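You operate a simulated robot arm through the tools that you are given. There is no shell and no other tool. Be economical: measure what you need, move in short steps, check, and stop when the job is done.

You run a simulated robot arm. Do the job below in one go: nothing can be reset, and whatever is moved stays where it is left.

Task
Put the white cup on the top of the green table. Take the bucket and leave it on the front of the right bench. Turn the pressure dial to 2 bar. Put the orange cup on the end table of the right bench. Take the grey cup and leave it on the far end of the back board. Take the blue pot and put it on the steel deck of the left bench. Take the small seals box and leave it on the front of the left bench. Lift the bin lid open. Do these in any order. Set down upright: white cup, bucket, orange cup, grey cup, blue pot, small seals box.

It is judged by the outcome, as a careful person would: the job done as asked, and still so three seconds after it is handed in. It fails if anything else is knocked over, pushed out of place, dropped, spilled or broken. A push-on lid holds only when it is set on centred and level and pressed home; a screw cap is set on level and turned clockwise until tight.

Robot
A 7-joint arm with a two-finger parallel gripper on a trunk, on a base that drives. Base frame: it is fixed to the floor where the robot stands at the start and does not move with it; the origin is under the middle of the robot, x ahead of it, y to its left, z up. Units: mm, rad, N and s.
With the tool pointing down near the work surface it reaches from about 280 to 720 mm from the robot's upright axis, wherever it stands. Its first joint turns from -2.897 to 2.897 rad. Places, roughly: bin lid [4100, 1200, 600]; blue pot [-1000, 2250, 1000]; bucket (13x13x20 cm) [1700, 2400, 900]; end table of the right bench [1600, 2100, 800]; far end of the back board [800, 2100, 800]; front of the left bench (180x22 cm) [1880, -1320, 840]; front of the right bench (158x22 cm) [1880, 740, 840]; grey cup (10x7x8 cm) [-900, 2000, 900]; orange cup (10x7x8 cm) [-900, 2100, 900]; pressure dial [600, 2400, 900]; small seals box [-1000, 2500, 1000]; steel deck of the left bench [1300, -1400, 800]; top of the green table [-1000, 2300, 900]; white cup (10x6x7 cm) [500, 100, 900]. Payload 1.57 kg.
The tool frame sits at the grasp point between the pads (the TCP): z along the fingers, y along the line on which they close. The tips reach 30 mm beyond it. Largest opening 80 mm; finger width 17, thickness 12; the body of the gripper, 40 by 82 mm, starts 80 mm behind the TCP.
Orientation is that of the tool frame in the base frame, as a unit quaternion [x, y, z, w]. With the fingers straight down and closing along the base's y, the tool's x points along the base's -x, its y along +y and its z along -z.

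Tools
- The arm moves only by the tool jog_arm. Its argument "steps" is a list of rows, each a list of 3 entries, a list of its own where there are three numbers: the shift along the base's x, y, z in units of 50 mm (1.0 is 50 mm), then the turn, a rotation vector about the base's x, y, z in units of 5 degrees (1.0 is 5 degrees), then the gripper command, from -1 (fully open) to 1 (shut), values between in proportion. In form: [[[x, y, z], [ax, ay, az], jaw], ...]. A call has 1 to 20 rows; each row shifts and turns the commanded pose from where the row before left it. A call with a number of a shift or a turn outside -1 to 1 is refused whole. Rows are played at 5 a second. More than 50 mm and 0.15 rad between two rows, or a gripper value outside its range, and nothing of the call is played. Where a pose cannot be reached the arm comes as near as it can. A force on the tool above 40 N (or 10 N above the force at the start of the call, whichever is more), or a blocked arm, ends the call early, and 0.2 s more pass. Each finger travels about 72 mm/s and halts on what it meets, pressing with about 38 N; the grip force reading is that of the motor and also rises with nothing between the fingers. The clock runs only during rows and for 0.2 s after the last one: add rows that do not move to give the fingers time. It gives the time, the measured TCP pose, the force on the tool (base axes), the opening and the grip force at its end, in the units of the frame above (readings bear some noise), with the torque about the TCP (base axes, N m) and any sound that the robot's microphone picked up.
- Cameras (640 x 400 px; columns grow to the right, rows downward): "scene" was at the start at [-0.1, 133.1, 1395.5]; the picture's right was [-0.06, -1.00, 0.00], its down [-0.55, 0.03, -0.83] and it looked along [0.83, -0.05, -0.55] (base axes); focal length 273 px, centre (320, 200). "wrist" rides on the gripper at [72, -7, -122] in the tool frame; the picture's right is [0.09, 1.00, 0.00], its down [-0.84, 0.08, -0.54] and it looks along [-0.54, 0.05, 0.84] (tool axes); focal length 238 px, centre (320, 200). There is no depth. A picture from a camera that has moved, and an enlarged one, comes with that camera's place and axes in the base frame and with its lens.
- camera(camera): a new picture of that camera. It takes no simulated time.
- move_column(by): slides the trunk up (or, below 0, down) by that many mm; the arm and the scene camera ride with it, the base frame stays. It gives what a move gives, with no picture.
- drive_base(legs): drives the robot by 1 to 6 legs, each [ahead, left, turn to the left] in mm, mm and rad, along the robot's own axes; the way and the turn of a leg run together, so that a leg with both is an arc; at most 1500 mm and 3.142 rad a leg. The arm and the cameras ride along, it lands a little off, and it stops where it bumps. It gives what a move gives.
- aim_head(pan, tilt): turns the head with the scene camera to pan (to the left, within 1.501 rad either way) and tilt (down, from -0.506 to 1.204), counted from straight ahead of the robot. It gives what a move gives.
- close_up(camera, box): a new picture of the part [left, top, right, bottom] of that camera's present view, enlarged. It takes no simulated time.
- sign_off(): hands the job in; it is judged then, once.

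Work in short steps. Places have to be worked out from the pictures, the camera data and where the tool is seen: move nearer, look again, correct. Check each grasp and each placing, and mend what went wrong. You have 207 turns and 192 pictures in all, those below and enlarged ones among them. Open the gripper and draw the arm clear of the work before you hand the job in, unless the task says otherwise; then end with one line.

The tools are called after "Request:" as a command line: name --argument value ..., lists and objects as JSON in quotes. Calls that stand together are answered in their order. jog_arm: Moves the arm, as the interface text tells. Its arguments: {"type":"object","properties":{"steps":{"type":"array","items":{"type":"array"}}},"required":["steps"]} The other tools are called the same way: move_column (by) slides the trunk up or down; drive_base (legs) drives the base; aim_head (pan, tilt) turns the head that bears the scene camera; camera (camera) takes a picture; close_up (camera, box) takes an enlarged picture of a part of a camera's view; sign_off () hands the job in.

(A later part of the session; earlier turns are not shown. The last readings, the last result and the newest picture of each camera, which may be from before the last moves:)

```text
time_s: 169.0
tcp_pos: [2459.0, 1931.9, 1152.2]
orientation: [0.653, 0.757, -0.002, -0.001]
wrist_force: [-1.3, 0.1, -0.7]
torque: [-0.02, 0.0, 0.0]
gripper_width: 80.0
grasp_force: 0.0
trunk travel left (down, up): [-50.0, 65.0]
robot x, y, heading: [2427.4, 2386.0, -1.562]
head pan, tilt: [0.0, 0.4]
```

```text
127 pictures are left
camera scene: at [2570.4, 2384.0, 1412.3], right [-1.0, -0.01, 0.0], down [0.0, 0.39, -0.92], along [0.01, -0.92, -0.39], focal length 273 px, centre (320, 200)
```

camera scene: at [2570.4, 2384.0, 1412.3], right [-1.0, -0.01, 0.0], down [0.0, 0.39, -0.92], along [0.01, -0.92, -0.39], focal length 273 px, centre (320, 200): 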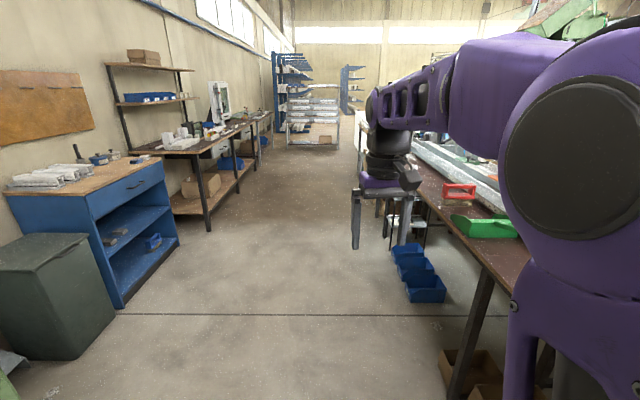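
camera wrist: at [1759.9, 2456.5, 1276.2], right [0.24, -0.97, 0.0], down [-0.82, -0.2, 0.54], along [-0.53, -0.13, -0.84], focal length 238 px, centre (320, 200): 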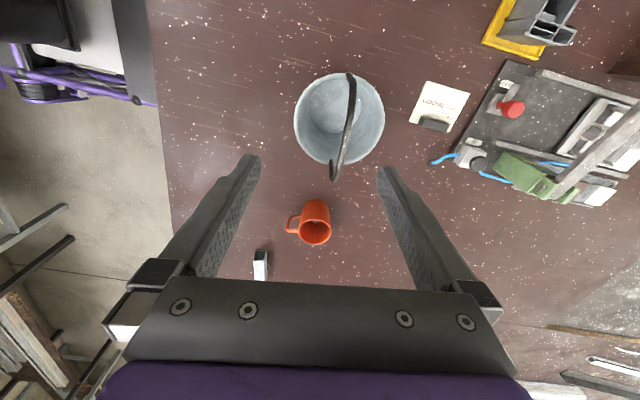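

Front aisle is clear, and the bin stands at left ≈(3900,1280). Turn to face −x and move in towards the bucket.

Request:
drive_base --legs '[[0, 0, -1.575], [110, 90, 0]]'

Request:
aim_head --pan 0 --tilt 0.7

Request:
camera --camera "scene"

Request:
camera --camera "wrist"

```text
time_s: 174.4
tcp_pos: [1864.7, 2264.9, 1153.0]
orientation: [0.997, 0.074, -0.001, -0.001]
wrist_force: [0.1, 0.0, 0.8]
torque: [0.0, -0.03, 0.0]
gripper_width: 80.0
grasp_force: 0.1
trunk travel left (down, up): [-50.0, 65.0]
robot x, y, heading: [2316.4, 2294.3, -3.134]
head pan, tilt: [0.0, 0.4]
```

```text
time_s: 175.2
tcp_pos: [1863.2, 2266.2, 1152.6]
orientation: [0.997, 0.075, -0.001, -0.002]
wrist_force: [0.0, -0.2, -0.1]
torque: [0.02, 0.04, 0.01]
gripper_width: 80.2
grasp_force: 0.0
trunk travel left (down, up): [-50.0, 65.0]
robot x, y, heading: [2315.5, 2298.6, -3.136]
head pan, tilt: [0.0, 0.7]
```

```text
126 pictures are left
camera scene: at [2326.7, 2154.4, 1385.5], right [-0.01, 1.0, 0.0], down [0.64, 0.0, -0.77], along [-0.77, -0.01, -0.64], focal length 273 px, centre (320, 200)
```

scene: 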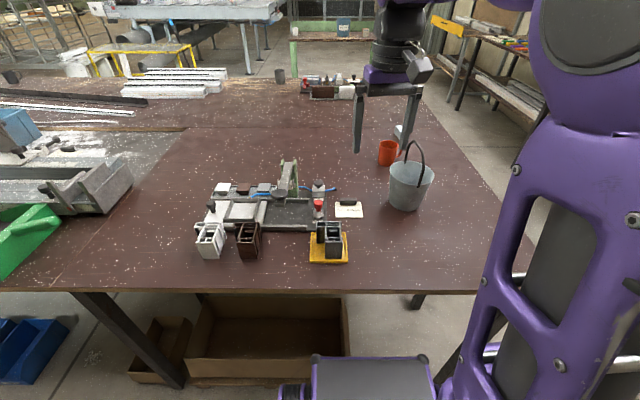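

```text
125 pictures are left
camera wrist: at [1933.9, 2281.4, 1274.0], right [0.24, -0.97, 0.0], down [-0.81, -0.2, 0.54], along [-0.53, -0.13, -0.84], focal length 238 px, centre (320, 200)
```

wrist: 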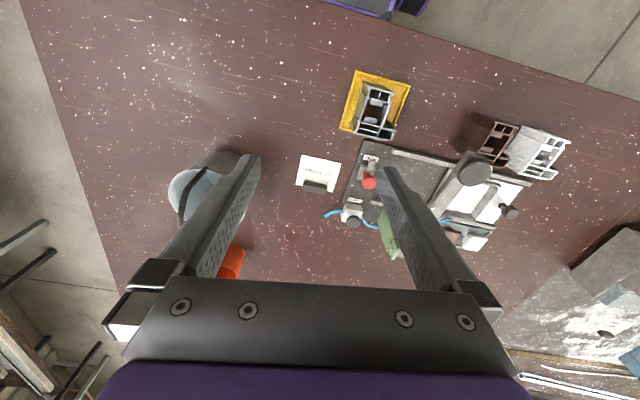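

Base stands near a box under the bench but has not touched it. I move the hand above the bucket handle.

Request:
jog_arm --steps '[[[-0.7, 0.58, 0], [0, 0, 0], -1], [[-0.7, 0.58, 0], [0, 0, 0], -1], [[-0.7, 0.58, 0], [0, 0, 0], -1], [[-0.7, 0.58, 0], [0, 0, 0], -1], [[-0.6, 0.5, 0], [0, 0, 0], -1]]'

Request:
camera --camera "wrist"

Request:
close_up --camera "scene" --box '[340, 60, 500, 220]'

```text
time_s: 176.4
tcp_pos: [1695.1, 2405.7, 1152.0]
orientation: [0.997, 0.074, 0.0, -0.002]
wrist_force: [0.4, 0.4, 0.1]
torque: [0.02, 0.0, 0.04]
gripper_width: 79.7
grasp_force: 0.1
trunk travel left (down, up): [-50.0, 65.0]
robot x, y, heading: [2320.7, 2299.6, -3.134]
head pan, tilt: [0.0, 0.7]
```

```text
124 pictures are left
camera wrist: at [1764.4, 2421.9, 1272.1], right [0.24, -0.97, 0.0], down [-0.82, -0.2, 0.54], along [-0.53, -0.13, -0.84], focal length 238 px, centre (320, 200)
```

wrist: 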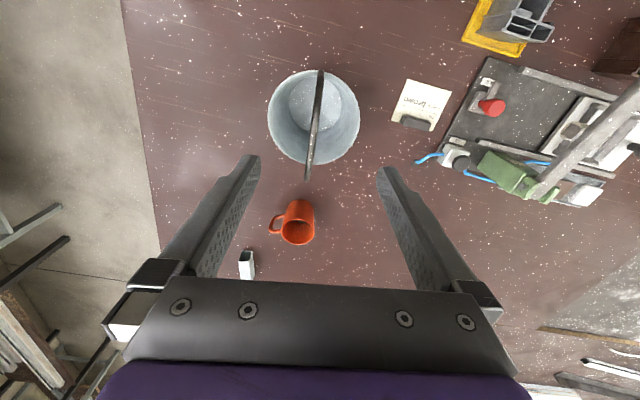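

```text
2.50 times, centred on (420, 140) of scene
camera zoom: at [2326.7, 2154.3, 1385.4], right [-0.01, 1.0, 0.0], down [0.64, 0.0, -0.77], along [-0.77, -0.01, -0.64], focal length 682 px, centre (70, 350)
```

zoom: 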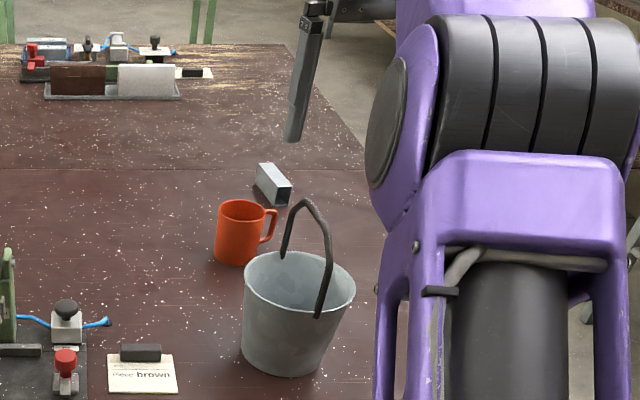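

Handle bar is between the fingers' plane at ≈(1692,2412). Descend to z≈1040 and look before closing.

Request:
jog_arm --steps '[[[-0.06, 0.1, -0.8], [0, 0, 0], -1], [[0, 0, -0.8], [0, 0, 0], -1], [[0, 0, -0.64], [0, 0, 0], -1], [[0, 0, 0], [0, 0, 0], -1]]'

Request:
camera --camera "wrist"

Request:
close_up --camera "scene" --box '[340, 60, 500, 220]'

```text
time_s: 177.4
tcp_pos: [1692.6, 2412.0, 1040.4]
orientation: [0.997, 0.074, -0.002, -0.002]
wrist_force: [-0.3, -1.1, 0.7]
torque: [0.04, 0.02, 0.0]
gripper_width: 80.0
grasp_force: 0.0
trunk travel left (down, up): [-50.0, 65.0]
robot x, y, heading: [2318.4, 2298.0, -3.136]
head pan, tilt: [0.0, 0.7]
```

```text
122 pictures are left
camera wrist: at [1761.9, 2426.7, 1160.9], right [0.24, -0.97, 0.0], down [-0.82, -0.2, 0.54], along [-0.53, -0.13, -0.84], focal length 238 px, centre (320, 200)
```

wrist: 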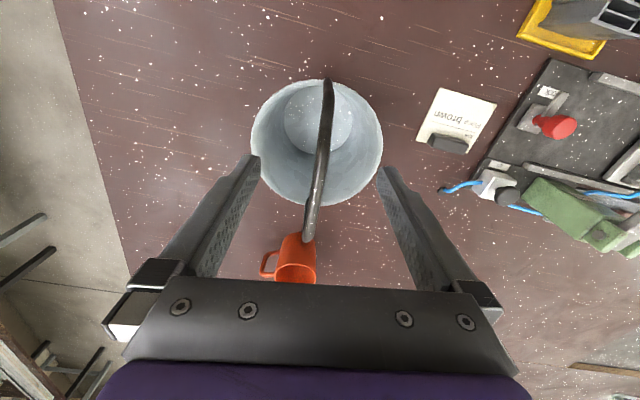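

```text
2.50 times, centred on (420, 140) of scene
camera zoom: at [2326.7, 2154.4, 1385.5], right [-0.01, 1.0, 0.0], down [0.64, 0.0, -0.76], along [-0.76, -0.01, -0.64], focal length 682 px, centre (70, 350)
```

zoom: 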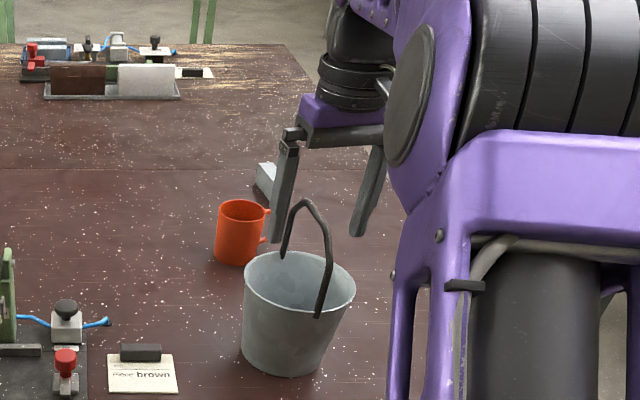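

The handle peak is ≈ z 1060. I raise slightly to 1054, shift 3 mm, and close.

Request:
jog_arm --steps '[[[0, 0.06, 0.28], [0, 0, 0], -0.5], [[0, 0, 0], [0, 0, 0], 0], [[0, 0, 0], [0, 0, 0], 0.5], [[0, 0, 0], [0, 0, 0], 1], [[0, 0, 0], [0, 0, 0], 1], [[0, 0, 0], [0, 0, 0], 1], [[0, 0, 0], [0, 0, 0], 1]]'

Request:
camera --camera "wrist"

Request:
close_up --camera "scene" --box '[340, 60, 500, 220]'

```text
time_s: 179.1
tcp_pos: [1690.9, 2414.6, 1054.3]
orientation: [0.997, 0.073, -0.001, -0.001]
wrist_force: [-0.2, 0.4, 0.0]
torque: [0.03, 0.03, -0.01]
gripper_width: 7.3
grasp_force: 26.0
trunk travel left (down, up): [-50.0, 65.0]
robot x, y, heading: [2319.2, 2298.6, -3.131]
head pan, tilt: [0.0, 0.7]
```

```text
120 pictures are left
camera wrist: at [1761.4, 2429.8, 1175.7], right [0.24, -0.97, 0.0], down [-0.81, -0.2, 0.54], along [-0.53, -0.13, -0.84], focal length 238 px, centre (320, 200)
```

wrist: 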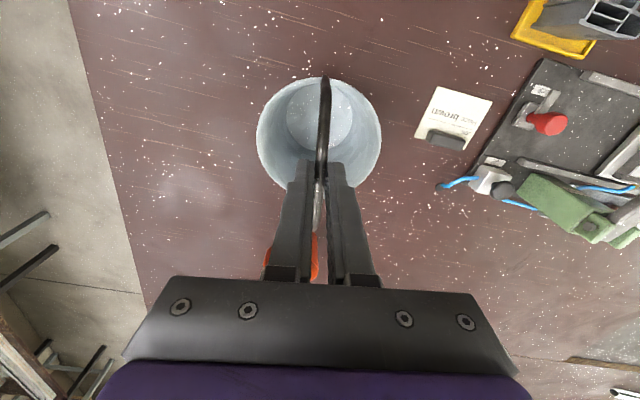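

```text
2.50 times, centred on (420, 140) of scene
camera zoom: at [2326.8, 2154.5, 1385.5], right [-0.01, 1.0, 0.0], down [0.64, 0.0, -0.76], along [-0.76, -0.01, -0.64], focal length 682 px, centre (70, 350)
```

zoom: 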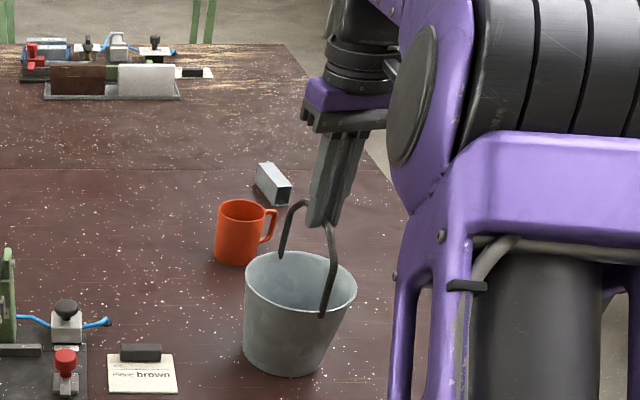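

Handle gripped (7 mm), nearly centred. Lift a little and look.

Request:
jog_arm --steps '[[[0, 0, 0.3], [0, 0, 0], 1], [[0, 0, 0.3], [0, 0, 0], 1], [[0, 0, 0.2], [0, 0, 0], 1], [[0, 0, 0], [0, 0, 0], 1], [[0, 0, 0], [0, 0, 0], 1]]'

Request:
camera --camera "wrist"

Request:
close_up --camera "scene" --box '[340, 60, 500, 220]'

```text
time_s: 180.2
tcp_pos: [1692.1, 2414.4, 1095.3]
orientation: [0.997, 0.074, -0.001, -0.002]
wrist_force: [-0.9, 0.8, -3.7]
torque: [-0.01, -0.06, 0.01]
gripper_width: 7.3
grasp_force: 26.6
trunk travel left (down, up): [-50.0, 65.0]
robot x, y, heading: [2320.4, 2298.7, -3.137]
head pan, tilt: [0.0, 0.7]
```

```text
118 pictures are left
camera wrist: at [1761.5, 2430.3, 1215.8], right [0.24, -0.97, 0.0], down [-0.82, -0.2, 0.54], along [-0.53, -0.13, -0.84], focal length 238 px, centre (320, 200)
```

wrist: 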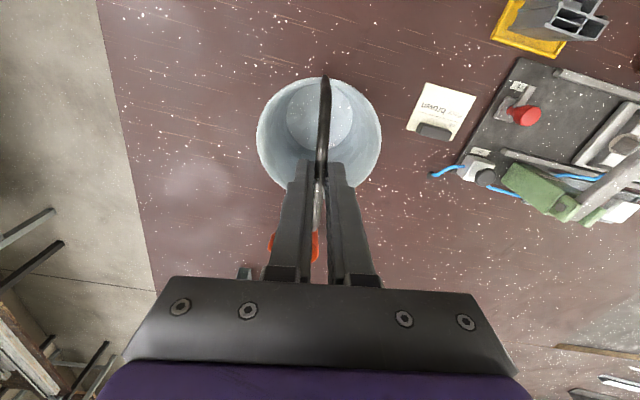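

```text
2.50 times, centred on (420, 140) of scene
camera zoom: at [2326.5, 2154.5, 1385.5], right [-0.01, 1.0, 0.0], down [0.64, 0.0, -0.76], along [-0.76, -0.01, -0.64], focal length 682 px, centre (70, 350)
```

zoom: 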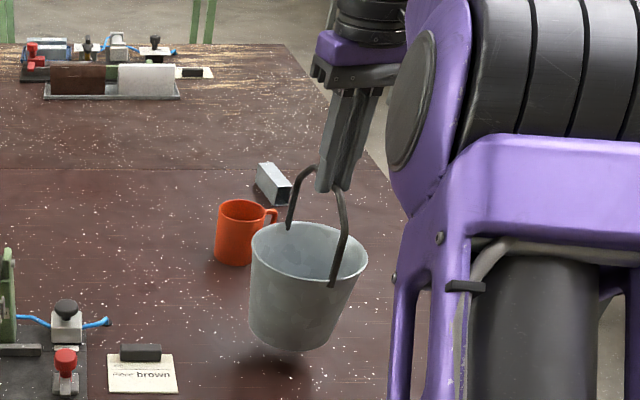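

Bucket hangs level. Raise it, pull it out from the bench, then back the base.

Request:
jog_arm --steps '[[[0, 0, 0.6], [0, 0, 0], 1], [[0, 0, 0.5], [0, 0, 0], 1], [[0.6, -0.2, 0], [0, 0, 0], 1], [[0.7, -0.2, 0], [0, 0, 0], 1], [[0.7, -0.2, 0], [0, 0, 0], 1], [[0.7, -0.2, 0], [0, 0, 0], 1], [[0.6, -0.2, 0], [0, 0, 0], 1]]'

Request:
drive_base --legs '[[-240, 0, 0]]'

Request:
aim_head --pan 0 --tilt 0.5

Request:
camera --camera "scene"

```text
time_s: 181.8
tcp_pos: [1856.0, 2365.5, 1148.3]
orientation: [0.997, 0.075, -0.001, -0.001]
wrist_force: [-0.5, 0.1, -3.4]
torque: [0.0, -0.06, -0.01]
gripper_width: 7.2
grasp_force: 26.6
trunk travel left (down, up): [-50.0, 65.0]
robot x, y, heading: [2321.4, 2294.4, -3.129]
head pan, tilt: [0.0, 0.7]
```

```text
time_s: 183.6
tcp_pos: [2094.6, 2367.0, 1149.5]
orientation: [0.997, 0.074, -0.001, -0.002]
wrist_force: [-0.9, 0.2, -2.5]
torque: [-0.02, -0.06, 0.01]
gripper_width: 7.6
grasp_force: 26.7
trunk travel left (down, up): [-50.0, 65.0]
robot x, y, heading: [2558.7, 2300.2, -3.135]
head pan, tilt: [0.0, 0.7]
```

```text
time_s: 184.4
tcp_pos: [2096.9, 2366.3, 1149.5]
orientation: [0.997, 0.075, -0.001, -0.001]
wrist_force: [-0.1, 0.2, -2.6]
torque: [0.0, -0.05, 0.0]
gripper_width: 7.2
grasp_force: 27.0
trunk travel left (down, up): [-50.0, 65.0]
robot x, y, heading: [2563.2, 2298.3, -3.132]
head pan, tilt: [0.0, 0.499]
```

```text
116 pictures are left
camera scene: at [2561.3, 2156.4, 1403.1], right [-0.01, 1.0, 0.0], down [0.48, 0.0, -0.88], along [-0.88, -0.01, -0.48], focal length 273 px, centre (320, 200)
```

scene: 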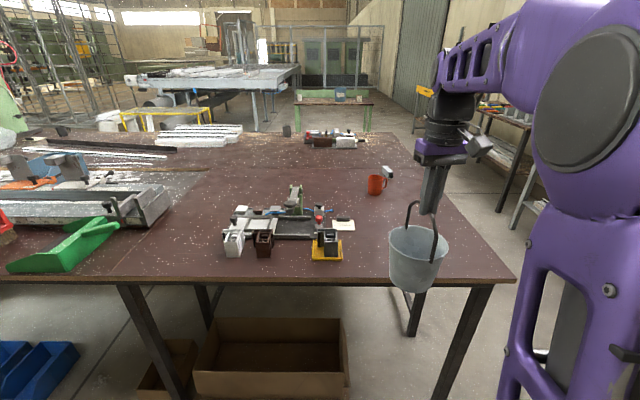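

Strafe along the front to y≈1250 and look at the front strip.

Request:
drive_base --legs '[[0, 1050, 0]]'

Request:
aim_head --pan 0 --tilt 0.5

Request:
camera --camera "scene"

```text
time_s: 194.8
tcp_pos: [2106.0, 1312.2, 1149.1]
orientation: [0.997, 0.075, -0.001, -0.002]
wrist_force: [0.1, -0.1, -3.3]
torque: [0.02, -0.03, -0.01]
gripper_width: 7.3
grasp_force: 26.9
trunk travel left (down, up): [-50.0, 65.0]
robot x, y, heading: [2567.0, 1241.7, -3.135]
head pan, tilt: [0.0, 0.499]
```

```text
time_s: 195.4
tcp_pos: [2106.3, 1310.6, 1149.0]
orientation: [0.997, 0.075, -0.001, -0.002]
wrist_force: [-0.3, 0.4, -2.9]
torque: [0.01, -0.05, 0.01]
gripper_width: 7.4
grasp_force: 26.4
trunk travel left (down, up): [-50.0, 65.0]
robot x, y, heading: [2570.1, 1241.3, -3.136]
head pan, tilt: [0.0, 0.499]
```

```text
115 pictures are left
camera scene: at [2571.1, 1101.3, 1403.2], right [-0.01, 1.0, 0.0], down [0.48, 0.0, -0.88], along [-0.88, -0.01, -0.48], focal length 273 px, centre (320, 200)
```

scene: 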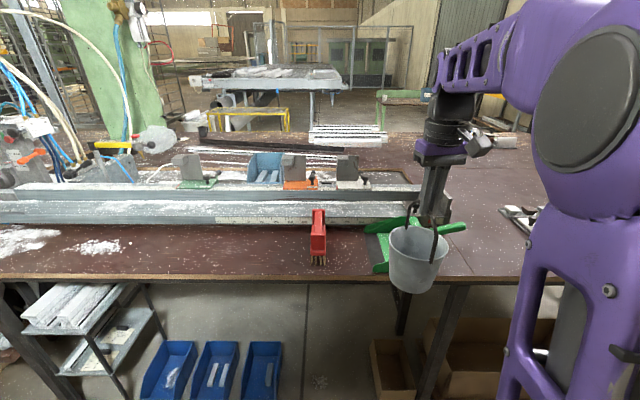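

The strip between rail and front edge (x≈1740–2000) is free near y≈800; dustpan and brush are at y≥1080. Strafe there.

Request:
drive_base --legs '[[0, 520, 0], [90, 0, 0]]'

Request:
aim_head --pan 0.0 --tilt 0.7

Request:
camera --camera "scene"

Request:
camera --camera "wrist"

```text
time_s: 201.6
tcp_pos: [2021.3, 785.9, 1149.6]
orientation: [0.997, 0.075, -0.001, -0.001]
wrist_force: [-0.1, 0.4, -3.3]
torque: [0.0, 0.0, 0.01]
gripper_width: 7.6
grasp_force: 26.5
trunk travel left (down, up): [-50.0, 65.0]
robot x, y, heading: [2484.9, 718.5, -3.129]
head pan, tilt: [0.0, 0.499]
```

```text
time_s: 202.4
tcp_pos: [2021.5, 785.7, 1149.5]
orientation: [0.997, 0.075, -0.001, -0.002]
wrist_force: [0.5, 0.8, -2.7]
torque: [-0.02, -0.03, 0.0]
gripper_width: 7.3
grasp_force: 26.6
trunk travel left (down, up): [-50.0, 65.0]
robot x, y, heading: [2489.9, 717.7, -3.131]
head pan, tilt: [0.0, 0.7]
```

```text
114 pictures are left
camera scene: at [2493.6, 576.4, 1385.5], right [-0.01, 1.0, 0.0], down [0.64, 0.01, -0.77], along [-0.77, -0.01, -0.64], focal length 273 px, centre (320, 200)
```

scene: 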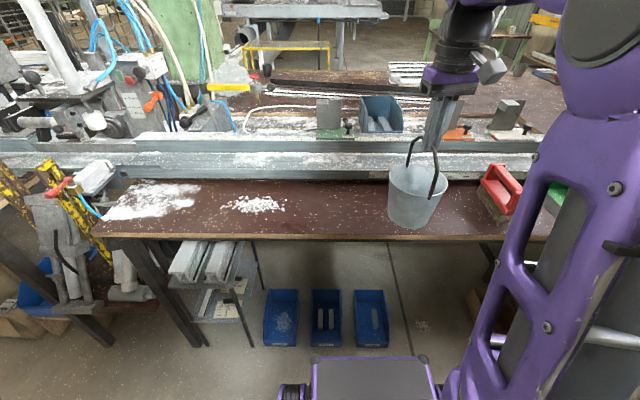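

```text
113 pictures are left
camera wrist: at [2091.7, 801.5, 1270.7], right [0.24, -0.97, 0.0], down [-0.81, -0.2, 0.54], along [-0.53, -0.13, -0.84], focal length 238 px, centre (320, 200)
```

wrist: 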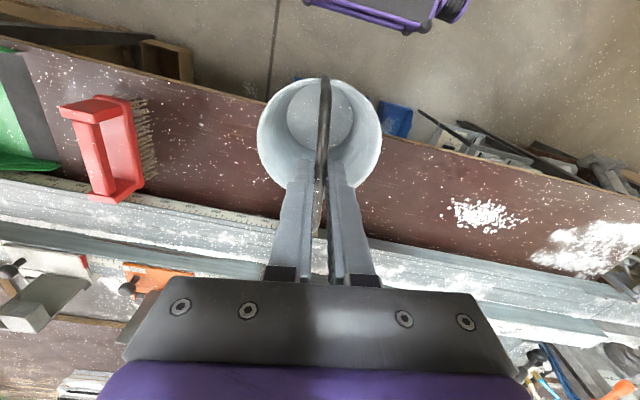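

Move over x≈1870 and descend toward z≈1062.

Request:
jog_arm --steps '[[[-0.75, 0, 0], [0, 0, 0], 1], [[-0.75, 0, 0], [0, 0, 0], 1], [[-0.75, 0, 0], [0, 0, 0], 1], [[-0.75, 0, 0], [0, 0, 0], 1], [[0, 0, -0.6], [0, 0, 0], 1], [[0, 0, -0.6], [0, 0, 0], 1], [[0, 0, -0.5], [0, 0, 0], 1], [[0, 0, 0], [0, 0, 0], 1], [[0, 0, 0], [0, 0, 0], 1]]'

Request:
camera --camera "wrist"

Request:
close_up --camera "scene" --box '[320, 80, 520, 260]'

```text
time_s: 204.4
tcp_pos: [1872.1, 785.0, 1065.0]
orientation: [0.997, 0.075, -0.001, -0.002]
wrist_force: [0.7, -0.1, -2.8]
torque: [0.01, -0.04, -0.01]
gripper_width: 7.8
grasp_force: 26.4
trunk travel left (down, up): [-50.0, 65.0]
robot x, y, heading: [2485.9, 712.8, -3.137]
head pan, tilt: [0.0, 0.7]
```

```text
112 pictures are left
camera wrist: at [1941.5, 800.6, 1185.7], right [0.24, -0.97, 0.0], down [-0.81, -0.2, 0.54], along [-0.53, -0.13, -0.84], focal length 238 px, centre (320, 200)
```

wrist: 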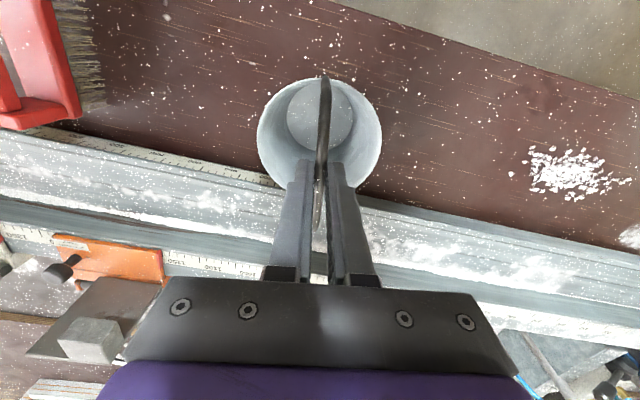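

```text
2.22 times, centred on (420, 170) of scene
camera zoom: at [2493.6, 576.4, 1385.4], right [-0.01, 1.0, 0.0], down [0.64, 0.01, -0.76], along [-0.76, -0.01, -0.64], focal length 606 px, centre (98, 267)
```

zoom: 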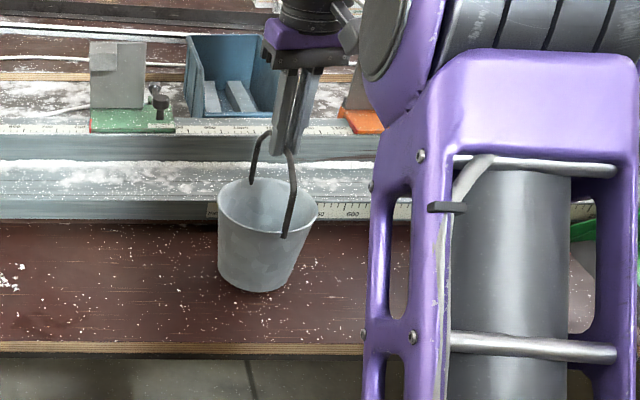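

Clear of the rail. Lower to contact.

Request:
jog_arm --steps '[[[0.1, 0, -0.05], [0, 0, 0], 1], [[0.1, 0, -0.05], [0, 0, 0], 1], [[0, 0, -0.05], [0, 0, 0], 1], [[0, 0, -0.05], [0, 0, 0], 1], [[0, 0, -0.04], [0, 0, 0], 1], [[0, 0, -0.04], [0, 0, 0], 1], [[0, 0, 0], [0, 0, 0], 1]]'

```text
time_s: 206.0
tcp_pos: [1882.7, 785.6, 1054.1]
orientation: [0.997, 0.074, -0.003, -0.002]
wrist_force: [1.6, 0.2, 19.5]
torque: [-0.04, 0.06, -0.02]
gripper_width: 7.4
grasp_force: 27.0
trunk travel left (down, up): [-50.0, 65.0]
robot x, y, heading: [2488.8, 716.9, -3.137]
head pan, tilt: [0.0, 0.7]
```

Standing. Open and rise straight up.

Request:
jog_arm --steps '[[[0, 0, 0.08], [0, 0, 0], 0.5], [[0, 0, 0], [0, 0, 0], 0], [[0, 0, 0], [0, 0, 0], -0.6], [[0, 0, 0], [0, 0, 0], -1], [[0, 0, 0], [0, 0, 0], -1], [[0, 0, 0.8], [0, 0, 0], -1], [[0, 0, 1], [0, 0, 0], -1]]'

Request:
close_up --camera "scene" --box '[320, 80, 520, 260]'

Request:
camera --camera "wrist"

```text
time_s: 207.6
tcp_pos: [1882.3, 785.4, 1144.7]
orientation: [0.997, 0.075, -0.002, -0.002]
wrist_force: [-0.3, 0.0, 0.1]
torque: [0.0, 0.0, 0.03]
gripper_width: 79.9
grasp_force: 0.0
trunk travel left (down, up): [-50.0, 65.0]
robot x, y, heading: [2483.8, 716.2, -3.13]
head pan, tilt: [0.0, 0.7]
```

```text
2.22 times, centred on (420, 170) of scene
camera zoom: at [2493.7, 576.4, 1385.4], right [-0.01, 1.0, 0.0], down [0.64, 0.01, -0.76], along [-0.76, -0.01, -0.64], focal length 606 px, centre (98, 267)
```

zoom: 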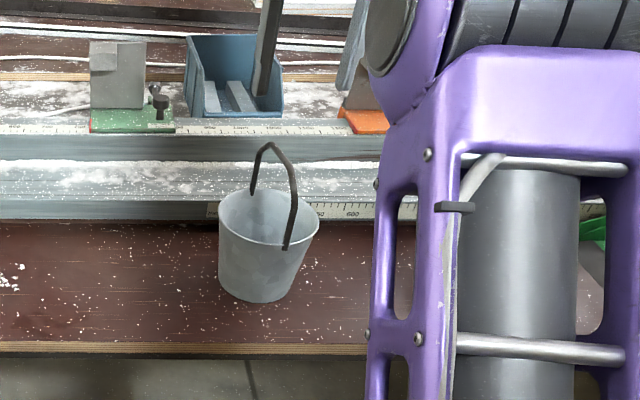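

```text
109 pictures are left
camera wrist: at [1951.4, 801.5, 1265.8], right [0.24, -0.97, 0.0], down [-0.81, -0.2, 0.54], along [-0.53, -0.13, -0.84], focal length 238 px, centre (320, 200)
```

wrist: 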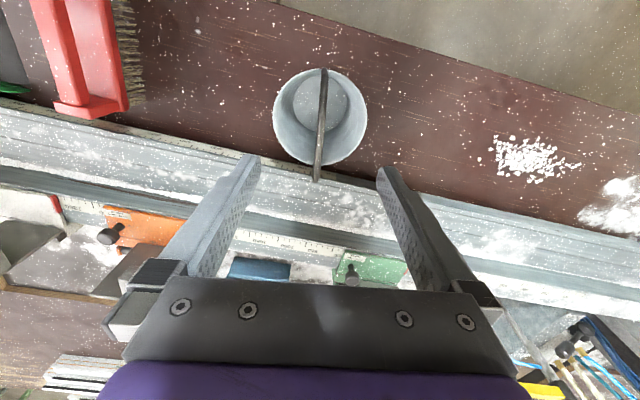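

Bucket stands on the front. Next the bin lid: retract and turn round.

Request:
jog_arm --steps '[[[0.9, 0, 0], [0, 0, 0], -1], [[0.9, 0, 0], [0, 0, 0], -1], [[0.9, 0, 0], [0, 0, 0], -1], [[0.5, 0, 0], [0, 0, 0], -1]]'

Request:
drive_base --legs '[[-300, 0, 0], [0, 0, -1.57], [0, 0, -1.57]]'

Request:
aim_head --pan 0.0 --tilt 0.6

Request:
camera --camera "scene"

```text
time_s: 208.6
tcp_pos: [2043.0, 787.1, 1143.9]
orientation: [0.997, 0.075, -0.001, -0.001]
wrist_force: [-0.6, -1.0, 0.1]
torque: [-0.06, 0.01, 0.02]
gripper_width: 79.8
grasp_force: 0.2
trunk travel left (down, up): [-50.0, 65.0]
robot x, y, heading: [2486.6, 716.2, -3.133]
head pan, tilt: [0.0, 0.7]
```

```text
time_s: 218.4
tcp_pos: [3227.8, 659.8, 1145.4]
orientation: [-0.082, 0.997, -0.002, 0.001]
wrist_force: [0.3, 0.2, 0.6]
torque: [-0.01, 0.03, 0.0]
gripper_width: 80.1
grasp_force: 0.1
trunk travel left (down, up): [-50.0, 65.0]
robot x, y, heading: [2785.8, 723.7, 0.024]
head pan, tilt: [0.0, 0.7]
```

```text
time_s: 219.1
tcp_pos: [3229.1, 659.9, 1144.5]
orientation: [-0.083, 0.997, -0.001, 0.001]
wrist_force: [0.4, 0.3, 0.1]
torque: [-0.02, 0.02, 0.04]
gripper_width: 80.0
grasp_force: 0.0
trunk travel left (down, up): [-50.0, 65.0]
robot x, y, heading: [2787.3, 721.4, 0.028]
head pan, tilt: [0.0, 0.6]
```

```text
108 pictures are left
camera scene: at [2780.7, 859.4, 1394.0], right [0.03, -1.0, 0.0], down [-0.57, -0.01, -0.82], along [0.82, 0.02, -0.57], focal length 273 px, centre (320, 200)
```

scene: 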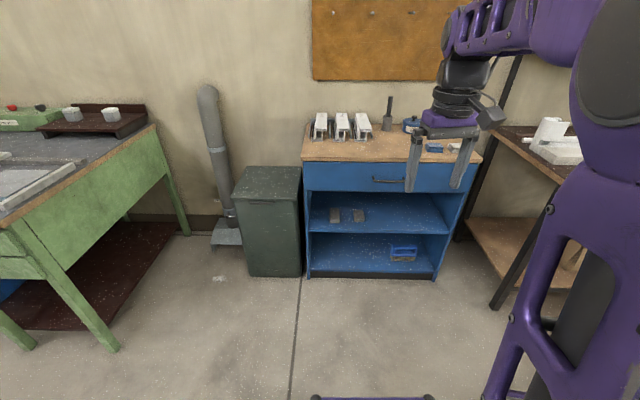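

Request:
close_up --camera "scene" --box '[200, 140, 340, 290]'

```text
2.67 times, centred on (270, 215) of scene
camera zoom: at [2780.7, 859.4, 1394.0], right [0.03, -1.0, 0.0], down [-0.57, -0.01, -0.82], along [0.82, 0.02, -0.57], focal length 727 px, centre (453, 160)
```

zoom: 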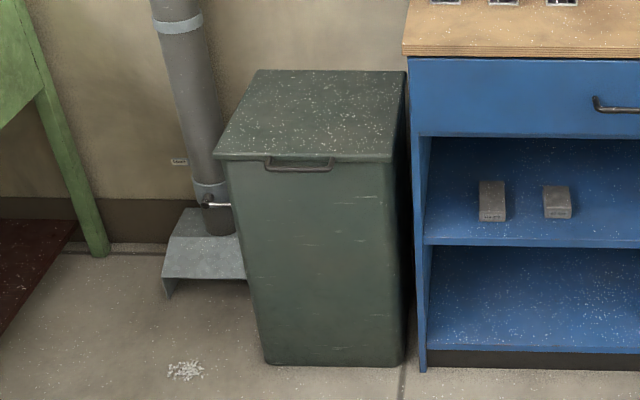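

Bin: lid ≈ x 3920–4280, y 1000–1340, z≈600, hinged at the back with a handle at the front edge near y≈1180. I drive in front of it and look closely.

Request:
drive_base --legs '[[400, 455, -0.026]]'

Request:
aim_head --pan -0.1 --tilt 0.8

Request:
camera --camera "scene"

Request:
camera --camera "wrist"

```text
time_s: 224.0
tcp_pos: [3618.8, 1112.0, 1145.0]
orientation: [-0.072, 0.997, -0.001, 0.001]
wrist_force: [-0.1, -0.2, 0.8]
torque: [0.01, 0.03, 0.02]
gripper_width: 80.1
grasp_force: 0.1
trunk travel left (down, up): [-50.0, 65.0]
robot x, y, heading: [3174.8, 1182.1, 0.003]
head pan, tilt: [0.0, 0.6]
```

```text
time_s: 224.7
tcp_pos: [3619.6, 1111.4, 1145.6]
orientation: [-0.072, 0.997, -0.002, 0.001]
wrist_force: [0.2, -0.6, -0.1]
torque: [-0.03, 0.01, -0.04]
gripper_width: 79.9
grasp_force: 0.1
trunk travel left (down, up): [-50.0, 65.0]
robot x, y, heading: [3175.4, 1184.6, 0.006]
head pan, tilt: [-0.099, 0.799]
```

```text
106 pictures are left
camera scene: at [3167.2, 1313.1, 1377.3], right [-0.1, -1.0, 0.0], down [-0.71, 0.07, -0.7], along [0.69, -0.07, -0.72], focal length 273 px, centre (320, 200)
```

scene: 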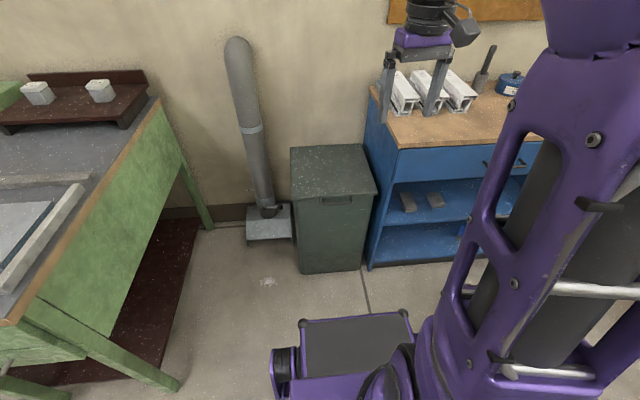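

```text
105 pictures are left
camera wrist: at [3547.6, 1093.7, 1266.0], right [-0.23, 0.97, 0.0], down [0.82, 0.2, 0.54], along [0.53, 0.12, -0.84], focal length 238 px, centre (320, 200)
```

wrist: 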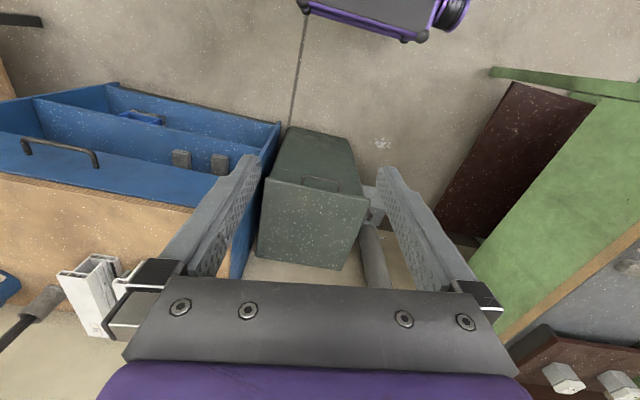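

Handle ≈(3910,1180,590). Close-ups to see its shape.

Request:
close_up --camera "wrist" --box '[260, 150, 380, 225]'

Request:
close_up --camera "scene" --box '[280, 140, 400, 225]'

```text
5.33 times, centred on (320, 188) of wrist
camera zoom: at [3547.6, 1093.7, 1266.0], right [-0.23, 0.97, 0.0], down [0.82, 0.2, 0.54], along [0.53, 0.12, -0.84], focal length 1271 px, centre (320, 267)
```

zoom: 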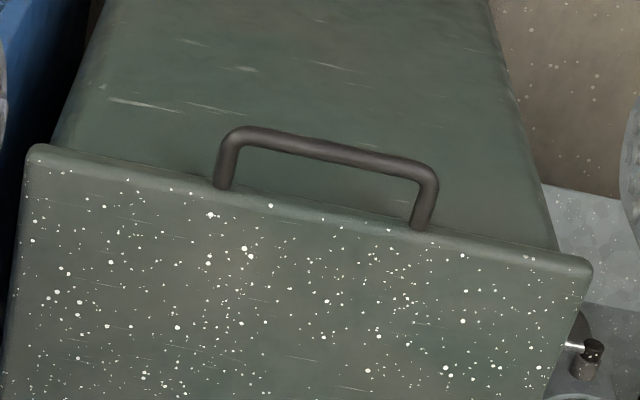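

```text
4.71 times, centred on (340, 182) of scene
camera zoom: at [3167.2, 1313.1, 1377.3], right [-0.1, -1.0, 0.0], down [-0.71, 0.07, -0.7], along [0.69, -0.07, -0.72], focal length 1283 px, centre (226, 282)
```

zoom: 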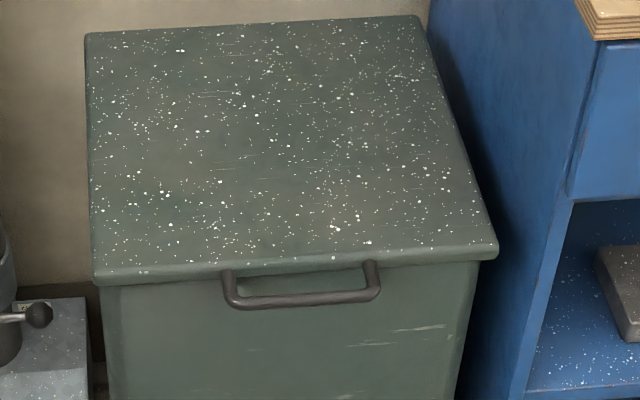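

The handle is a horizontal loop sticking out ≈35 mm from the lid's front edge. I'll hook closed fingers under it with the tool pointing horizontally (+x). Move 100 mm closer, then reorient.

Request:
drive_base --legs '[[100, 0, 0]]'

Request:
jog_arm --steps '[[[0.05, 0.077, -0.3], [0, 0, -0.83], 1], [[0.05, 0.077, -0.3], [0, 0, -0.83], 1], [[0.068, 0.077, -0.55], [0, -1, 0], 1], [[0.068, 0.077, -0.55], [0, -1, 0], 1], [[0.068, 0.077, -0.55], [0, -1, 0], 1], [[0.068, 0.077, -0.55], [0, -1, 0], 1], [[0.068, 0.077, -0.55], [0, -1, 0], 1], [[0.068, 0.077, -0.55], [0, -1, 0], 1], [[0.068, 0.077, -0.55], [0, -1, 0], 1], [[0.068, 0.077, -0.55], [0, -1, 0], 1], [[0.068, 0.077, -0.55], [0, -1, 0], 1], [[0.068, 0.077, -0.55], [0, -1, 0], 1], [[0.068, 0.077, -0.55], [0, -1, 0], 1], [[0.068, 0.077, -0.55], [0, -1, 0], 1]]'

Request:
camera --camera "scene"

Request:
camera --camera "wrist"

```text
time_s: 225.9
tcp_pos: [3719.3, 1111.4, 1144.2]
orientation: [-0.071, 0.997, -0.001, 0.001]
wrist_force: [0.5, 0.3, 0.5]
torque: [0.01, 0.02, -0.04]
gripper_width: 80.0
grasp_force: 0.0
trunk travel left (down, up): [-50.0, 65.0]
robot x, y, heading: [3277.5, 1181.7, 0.004]
head pan, tilt: [-0.099, 0.799]
```

```text
time_s: 228.9
tcp_pos: [3764.3, 1166.9, 784.2]
orientation: [0.001, 0.866, -0.001, 0.501]
wrist_force: [-0.4, -0.3, 0.6]
torque: [0.03, 0.04, 0.01]
gripper_width: 0.0
grasp_force: 22.0
trunk travel left (down, up): [-50.0, 65.0]
robot x, y, heading: [3275.2, 1179.2, 0.0]
head pan, tilt: [-0.099, 0.799]
```

```text
102 pictures are left
camera scene: at [3266.9, 1313.5, 1377.3], right [-0.1, -1.0, 0.0], down [-0.71, 0.07, -0.7], along [0.69, -0.07, -0.72], focal length 273 px, centre (320, 200)
```

scene: 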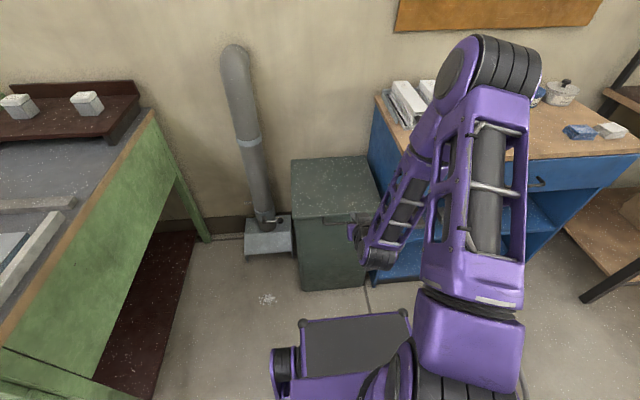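

```text
101 pictures are left
camera wrist: at [3622.1, 1159.3, 781.7], right [-0.04, 1.0, -0.08], down [-0.05, 0.08, 1.0], along [1.0, 0.05, 0.05], focal length 238 px, centre (320, 200)
```

wrist: 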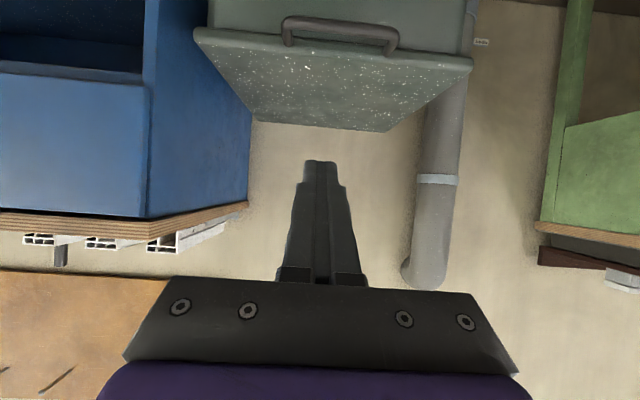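

Bar is at ≈ z 600, y 1180. Finish turning to horizontal, lower to z≈556 in front of the handle.

Request:
jog_arm --steps '[[[0, 0.04, -0.76], [0, -1, 0], 1], [[0, 0.04, -0.76], [0, -1, 0], 1], [[0, 0.04, -0.76], [0, -1, 0], 1], [[0, 0.04, -0.76], [0, -1, 0], 1], [[0, 0.04, -0.76], [0, -1, 0], 1], [[0, 0.04, -0.76], [0, -1, 0], 1], [[0.2, 0, 0], [0, 0, 0], 1]]'

Request:
camera --camera "wrist"

Request:
camera --camera "scene"

```text
time_s: 230.5
tcp_pos: [3764.4, 1177.8, 585.6]
orientation: [0.003, 0.718, 0.003, 0.696]
wrist_force: [-0.8, 0.0, 0.4]
torque: [0.01, 0.01, 0.03]
gripper_width: 0.0
grasp_force: 21.6
trunk travel left (down, up): [-50.0, 65.0]
robot x, y, heading: [3273.3, 1185.0, 0.01]
head pan, tilt: [-0.099, 0.799]
stopped in row 7: the arm was blocked; the commanded pose is now the measured one
```

```text
100 pictures are left
camera wrist: at [3640.0, 1171.3, 517.3], right [0.0, 1.0, -0.08], down [-0.52, 0.07, 0.85], along [0.86, 0.05, 0.51], focal length 238 px, centre (320, 200)
```

wrist: 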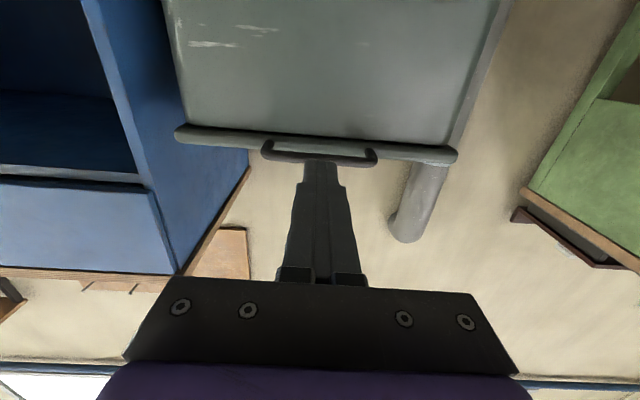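

```text
99 pictures are left
camera scene: at [3267.2, 1313.4, 1377.2], right [-0.1, -1.0, 0.0], down [-0.71, 0.07, -0.7], along [0.69, -0.07, -0.72], focal length 273 px, centre (320, 200)
```

scene: 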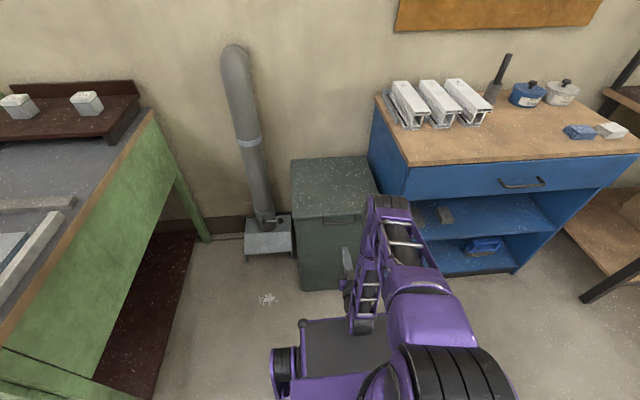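

Blocked near the base at z≈586; I need the arm further out. Back the base 100 mm, then extend and lower.

Request:
drive_base --legs '[[-100, 0, -0.008]]'

Request:
jog_arm --steps '[[[0.6, 0, 0], [0, 0, 0], 1], [[0.6, 0, 0], [0, 0, 0], 1], [[0.5, 0, -0.2], [0, 0, 0], 1], [[0, 0, -0.4], [0, 0, 0], 1], [[0, 0, -0.2], [0, 0, 0], 1]]'

Request:
camera --camera "wrist"

```text
time_s: 231.7
tcp_pos: [3664.6, 1175.0, 584.9]
orientation: [0.007, 0.719, 0.0, 0.695]
wrist_force: [-0.7, 0.6, 0.4]
torque: [0.05, 0.04, 0.01]
gripper_width: 0.1
grasp_force: 21.2
trunk travel left (down, up): [-50.0, 65.0]
robot x, y, heading: [3177.2, 1185.1, -0.009]
head pan, tilt: [-0.099, 0.799]
```

```text
time_s: 232.9
tcp_pos: [3749.3, 1174.5, 545.8]
orientation: [0.006, 0.718, 0.001, 0.696]
wrist_force: [0.5, -0.6, 0.2]
torque: [0.01, 0.05, -0.01]
gripper_width: 0.0
grasp_force: 21.3
trunk travel left (down, up): [-50.0, 65.0]
robot x, y, heading: [3174.1, 1181.9, -0.005]
head pan, tilt: [-0.099, 0.799]
```

```text
98 pictures are left
camera wrist: at [3625.0, 1168.5, 476.9], right [0.0, 1.0, -0.08], down [-0.51, 0.07, 0.85], along [0.86, 0.04, 0.51], focal length 238 px, centre (320, 200)
```

wrist: 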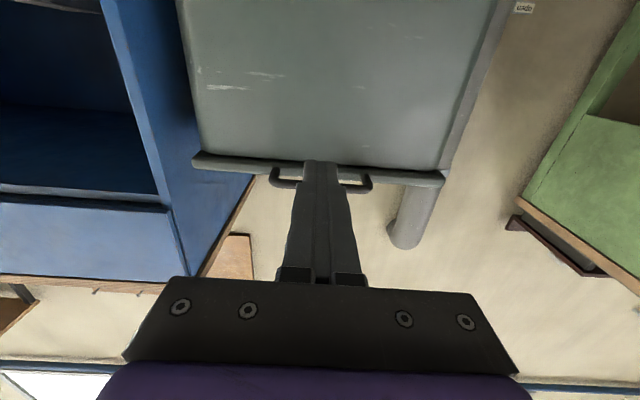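

Now advance under the loop (tip to x≈3906).

Request:
jog_arm --steps '[[[0.65, 0.03, 0.1], [0, 0, 0], 1], [[0.65, 0.03, 0.1], [0, 0, 0], 1], [[0.65, 0.03, 0.1], [0, 0, 0], 1], [[0.4, 0, 0.1], [0, 0, 0], 1], [[0.2, 0, 0], [0, 0, 0], 1]]'

Request:
camera --camera "wrist"

Request:
close_up --camera "scene" --box '[260, 140, 420, 290]'

```text
time_s: 234.1
tcp_pos: [3877.0, 1180.9, 565.0]
orientation: [0.005, 0.719, 0.002, 0.695]
wrist_force: [0.3, 0.6, 0.3]
torque: [-0.01, 0.01, 0.01]
gripper_width: 0.1
grasp_force: 21.1
trunk travel left (down, up): [-50.0, 65.0]
robot x, y, heading: [3179.8, 1181.8, -0.001]
head pan, tilt: [-0.099, 0.799]
```

```text
97 pictures are left
camera wrist: at [3751.8, 1173.5, 497.1], right [0.0, 1.0, -0.08], down [-0.51, 0.07, 0.85], along [0.86, 0.04, 0.51], focal length 238 px, centre (320, 200)
```

wrist: 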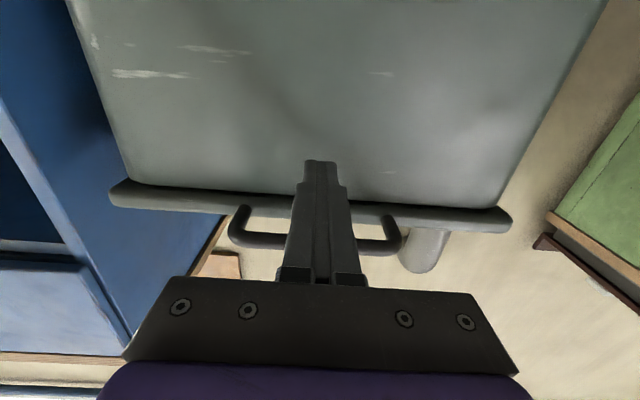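

```text
2.67 times, centred on (340, 215) of scene
camera zoom: at [3167.7, 1313.5, 1377.2], right [-0.1, -0.99, 0.0], down [-0.71, 0.07, -0.7], along [0.69, -0.07, -0.72], focal length 727 px, centre (267, 160)
```

zoom: 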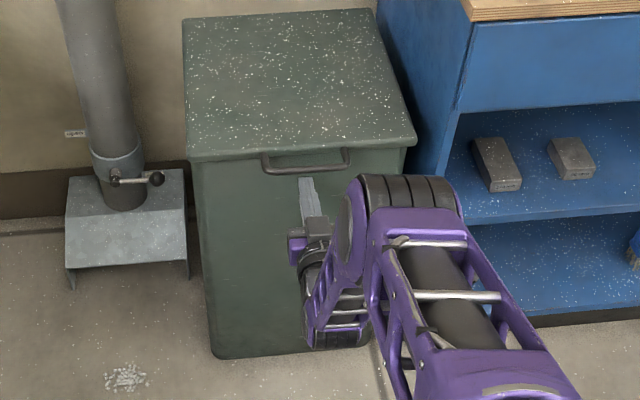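

Fingers are under the bar. Raise along the handle's arc, first to ≈20°.

Request:
jog_arm --steps '[[[0, 0, 0.6], [0, 0, 0], 1], [[0.02, 0, 0.4], [0, 0, 0], 1], [[0.03, 0, 0.4], [0, 0, 0], 1], [[0.06, 0, 0.5], [0, 0, 0], 1], [[0.1, 0, 0.5], [0, 0, 0], 1], [[0.12, 0, 0.5], [0, 0, 0], 1], [[0.15, 0, 0.5], [0, 0, 0], 1]]'

Request:
camera --camera "scene"

Request:
camera --camera "wrist"

```text
time_s: 235.7
tcp_pos: [3901.0, 1179.0, 735.1]
orientation: [0.006, 0.718, 0.001, 0.696]
wrist_force: [-0.2, 0.7, -2.5]
torque: [-0.01, -0.03, 0.0]
gripper_width: 0.3
grasp_force: 21.2
trunk travel left (down, up): [-50.0, 65.0]
robot x, y, heading: [3179.4, 1180.1, -0.005]
head pan, tilt: [-0.099, 0.799]
```

```text
95 pictures are left
camera scene: at [3168.0, 1313.6, 1377.2], right [-0.1, -0.99, 0.0], down [-0.71, 0.07, -0.7], along [0.69, -0.07, -0.72], focal length 273 px, centre (320, 200)
```

scene: 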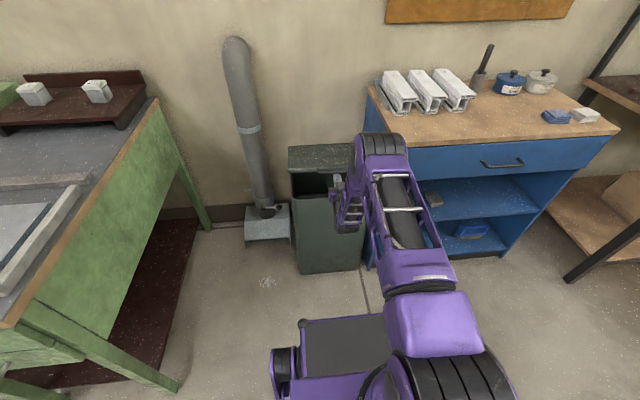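

```text
94 pictures are left
camera wrist: at [3776.6, 1172.7, 667.2], right [0.0, 1.0, -0.08], down [-0.51, 0.07, 0.85], along [0.86, 0.04, 0.51], focal length 238 px, centre (320, 200)
```

wrist: 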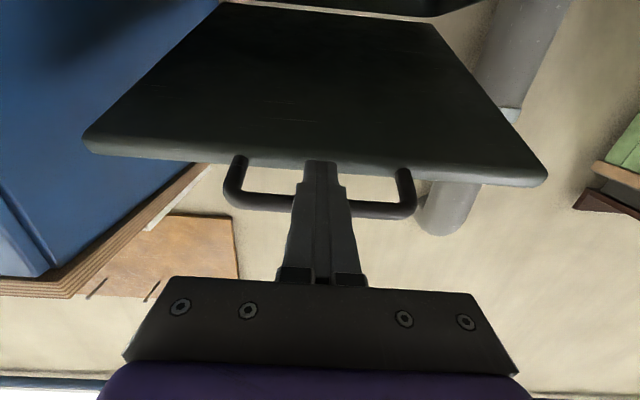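

Lid follows. Continue up and forward, sliding under the lid.

Request:
jog_arm --steps '[[[0.3, 0, 0.5], [0, 0, 0], 1], [[0.5, 0, 0.4], [0, 0, 0], 1], [[0.6, 0, 0.3], [0, 0, 0], 1], [[0.5, 0, 0.4], [0, 0, 0], 1], [[0.5, 0, 0.4], [0, 0, 0], 1], [[0.4, 0, 0.4], [0, 0, 0], 1]]'

Request:
camera --camera "scene"

Request:
camera --camera "wrist"

```text
time_s: 236.2
tcp_pos: [3920.7, 1178.2, 769.0]
orientation: [0.007, 0.716, 0.0, 0.698]
wrist_force: [-28.0, 0.8, 12.0]
torque: [-0.01, -0.47, 0.02]
gripper_width: 0.2
grasp_force: 20.7
trunk travel left (down, up): [-50.0, 65.0]
robot x, y, heading: [3176.6, 1184.8, -0.006]
head pan, tilt: [-0.099, 0.799]
stopped in row 2: the force on the tool passed its limit at 52 N (the readings are from after the stop); the commanded pose is now the measured one
```

```text
93 pictures are left
camera scene: at [3164.2, 1313.6, 1377.5], right [-0.1, -0.99, 0.0], down [-0.71, 0.07, -0.7], along [0.7, -0.07, -0.72], focal length 273 px, centre (320, 200)
```

scene: 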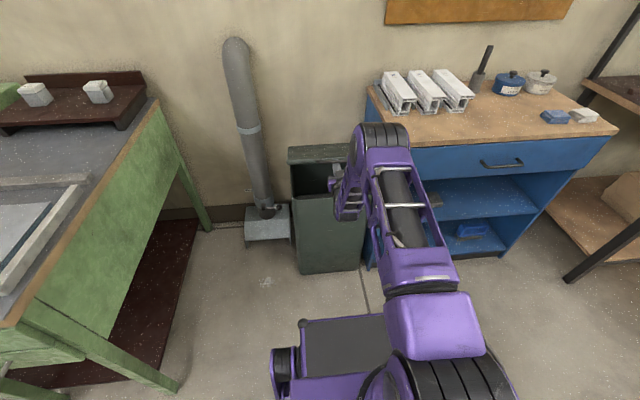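

```text
92 pictures are left
camera wrist: at [3796.5, 1172.7, 700.5], right [0.01, 1.0, -0.08], down [-0.52, 0.07, 0.85], along [0.85, 0.04, 0.52], focal length 238 px, centre (320, 200)
```

wrist: 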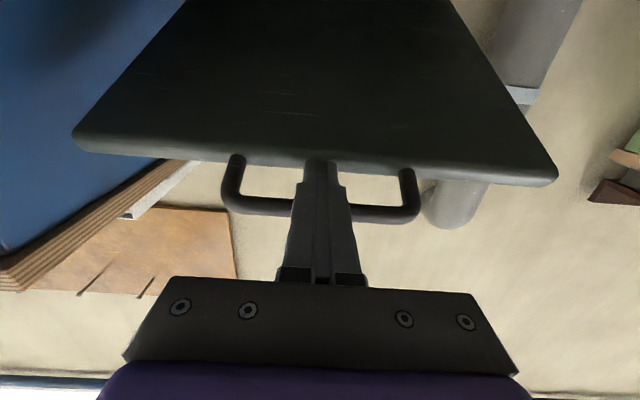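

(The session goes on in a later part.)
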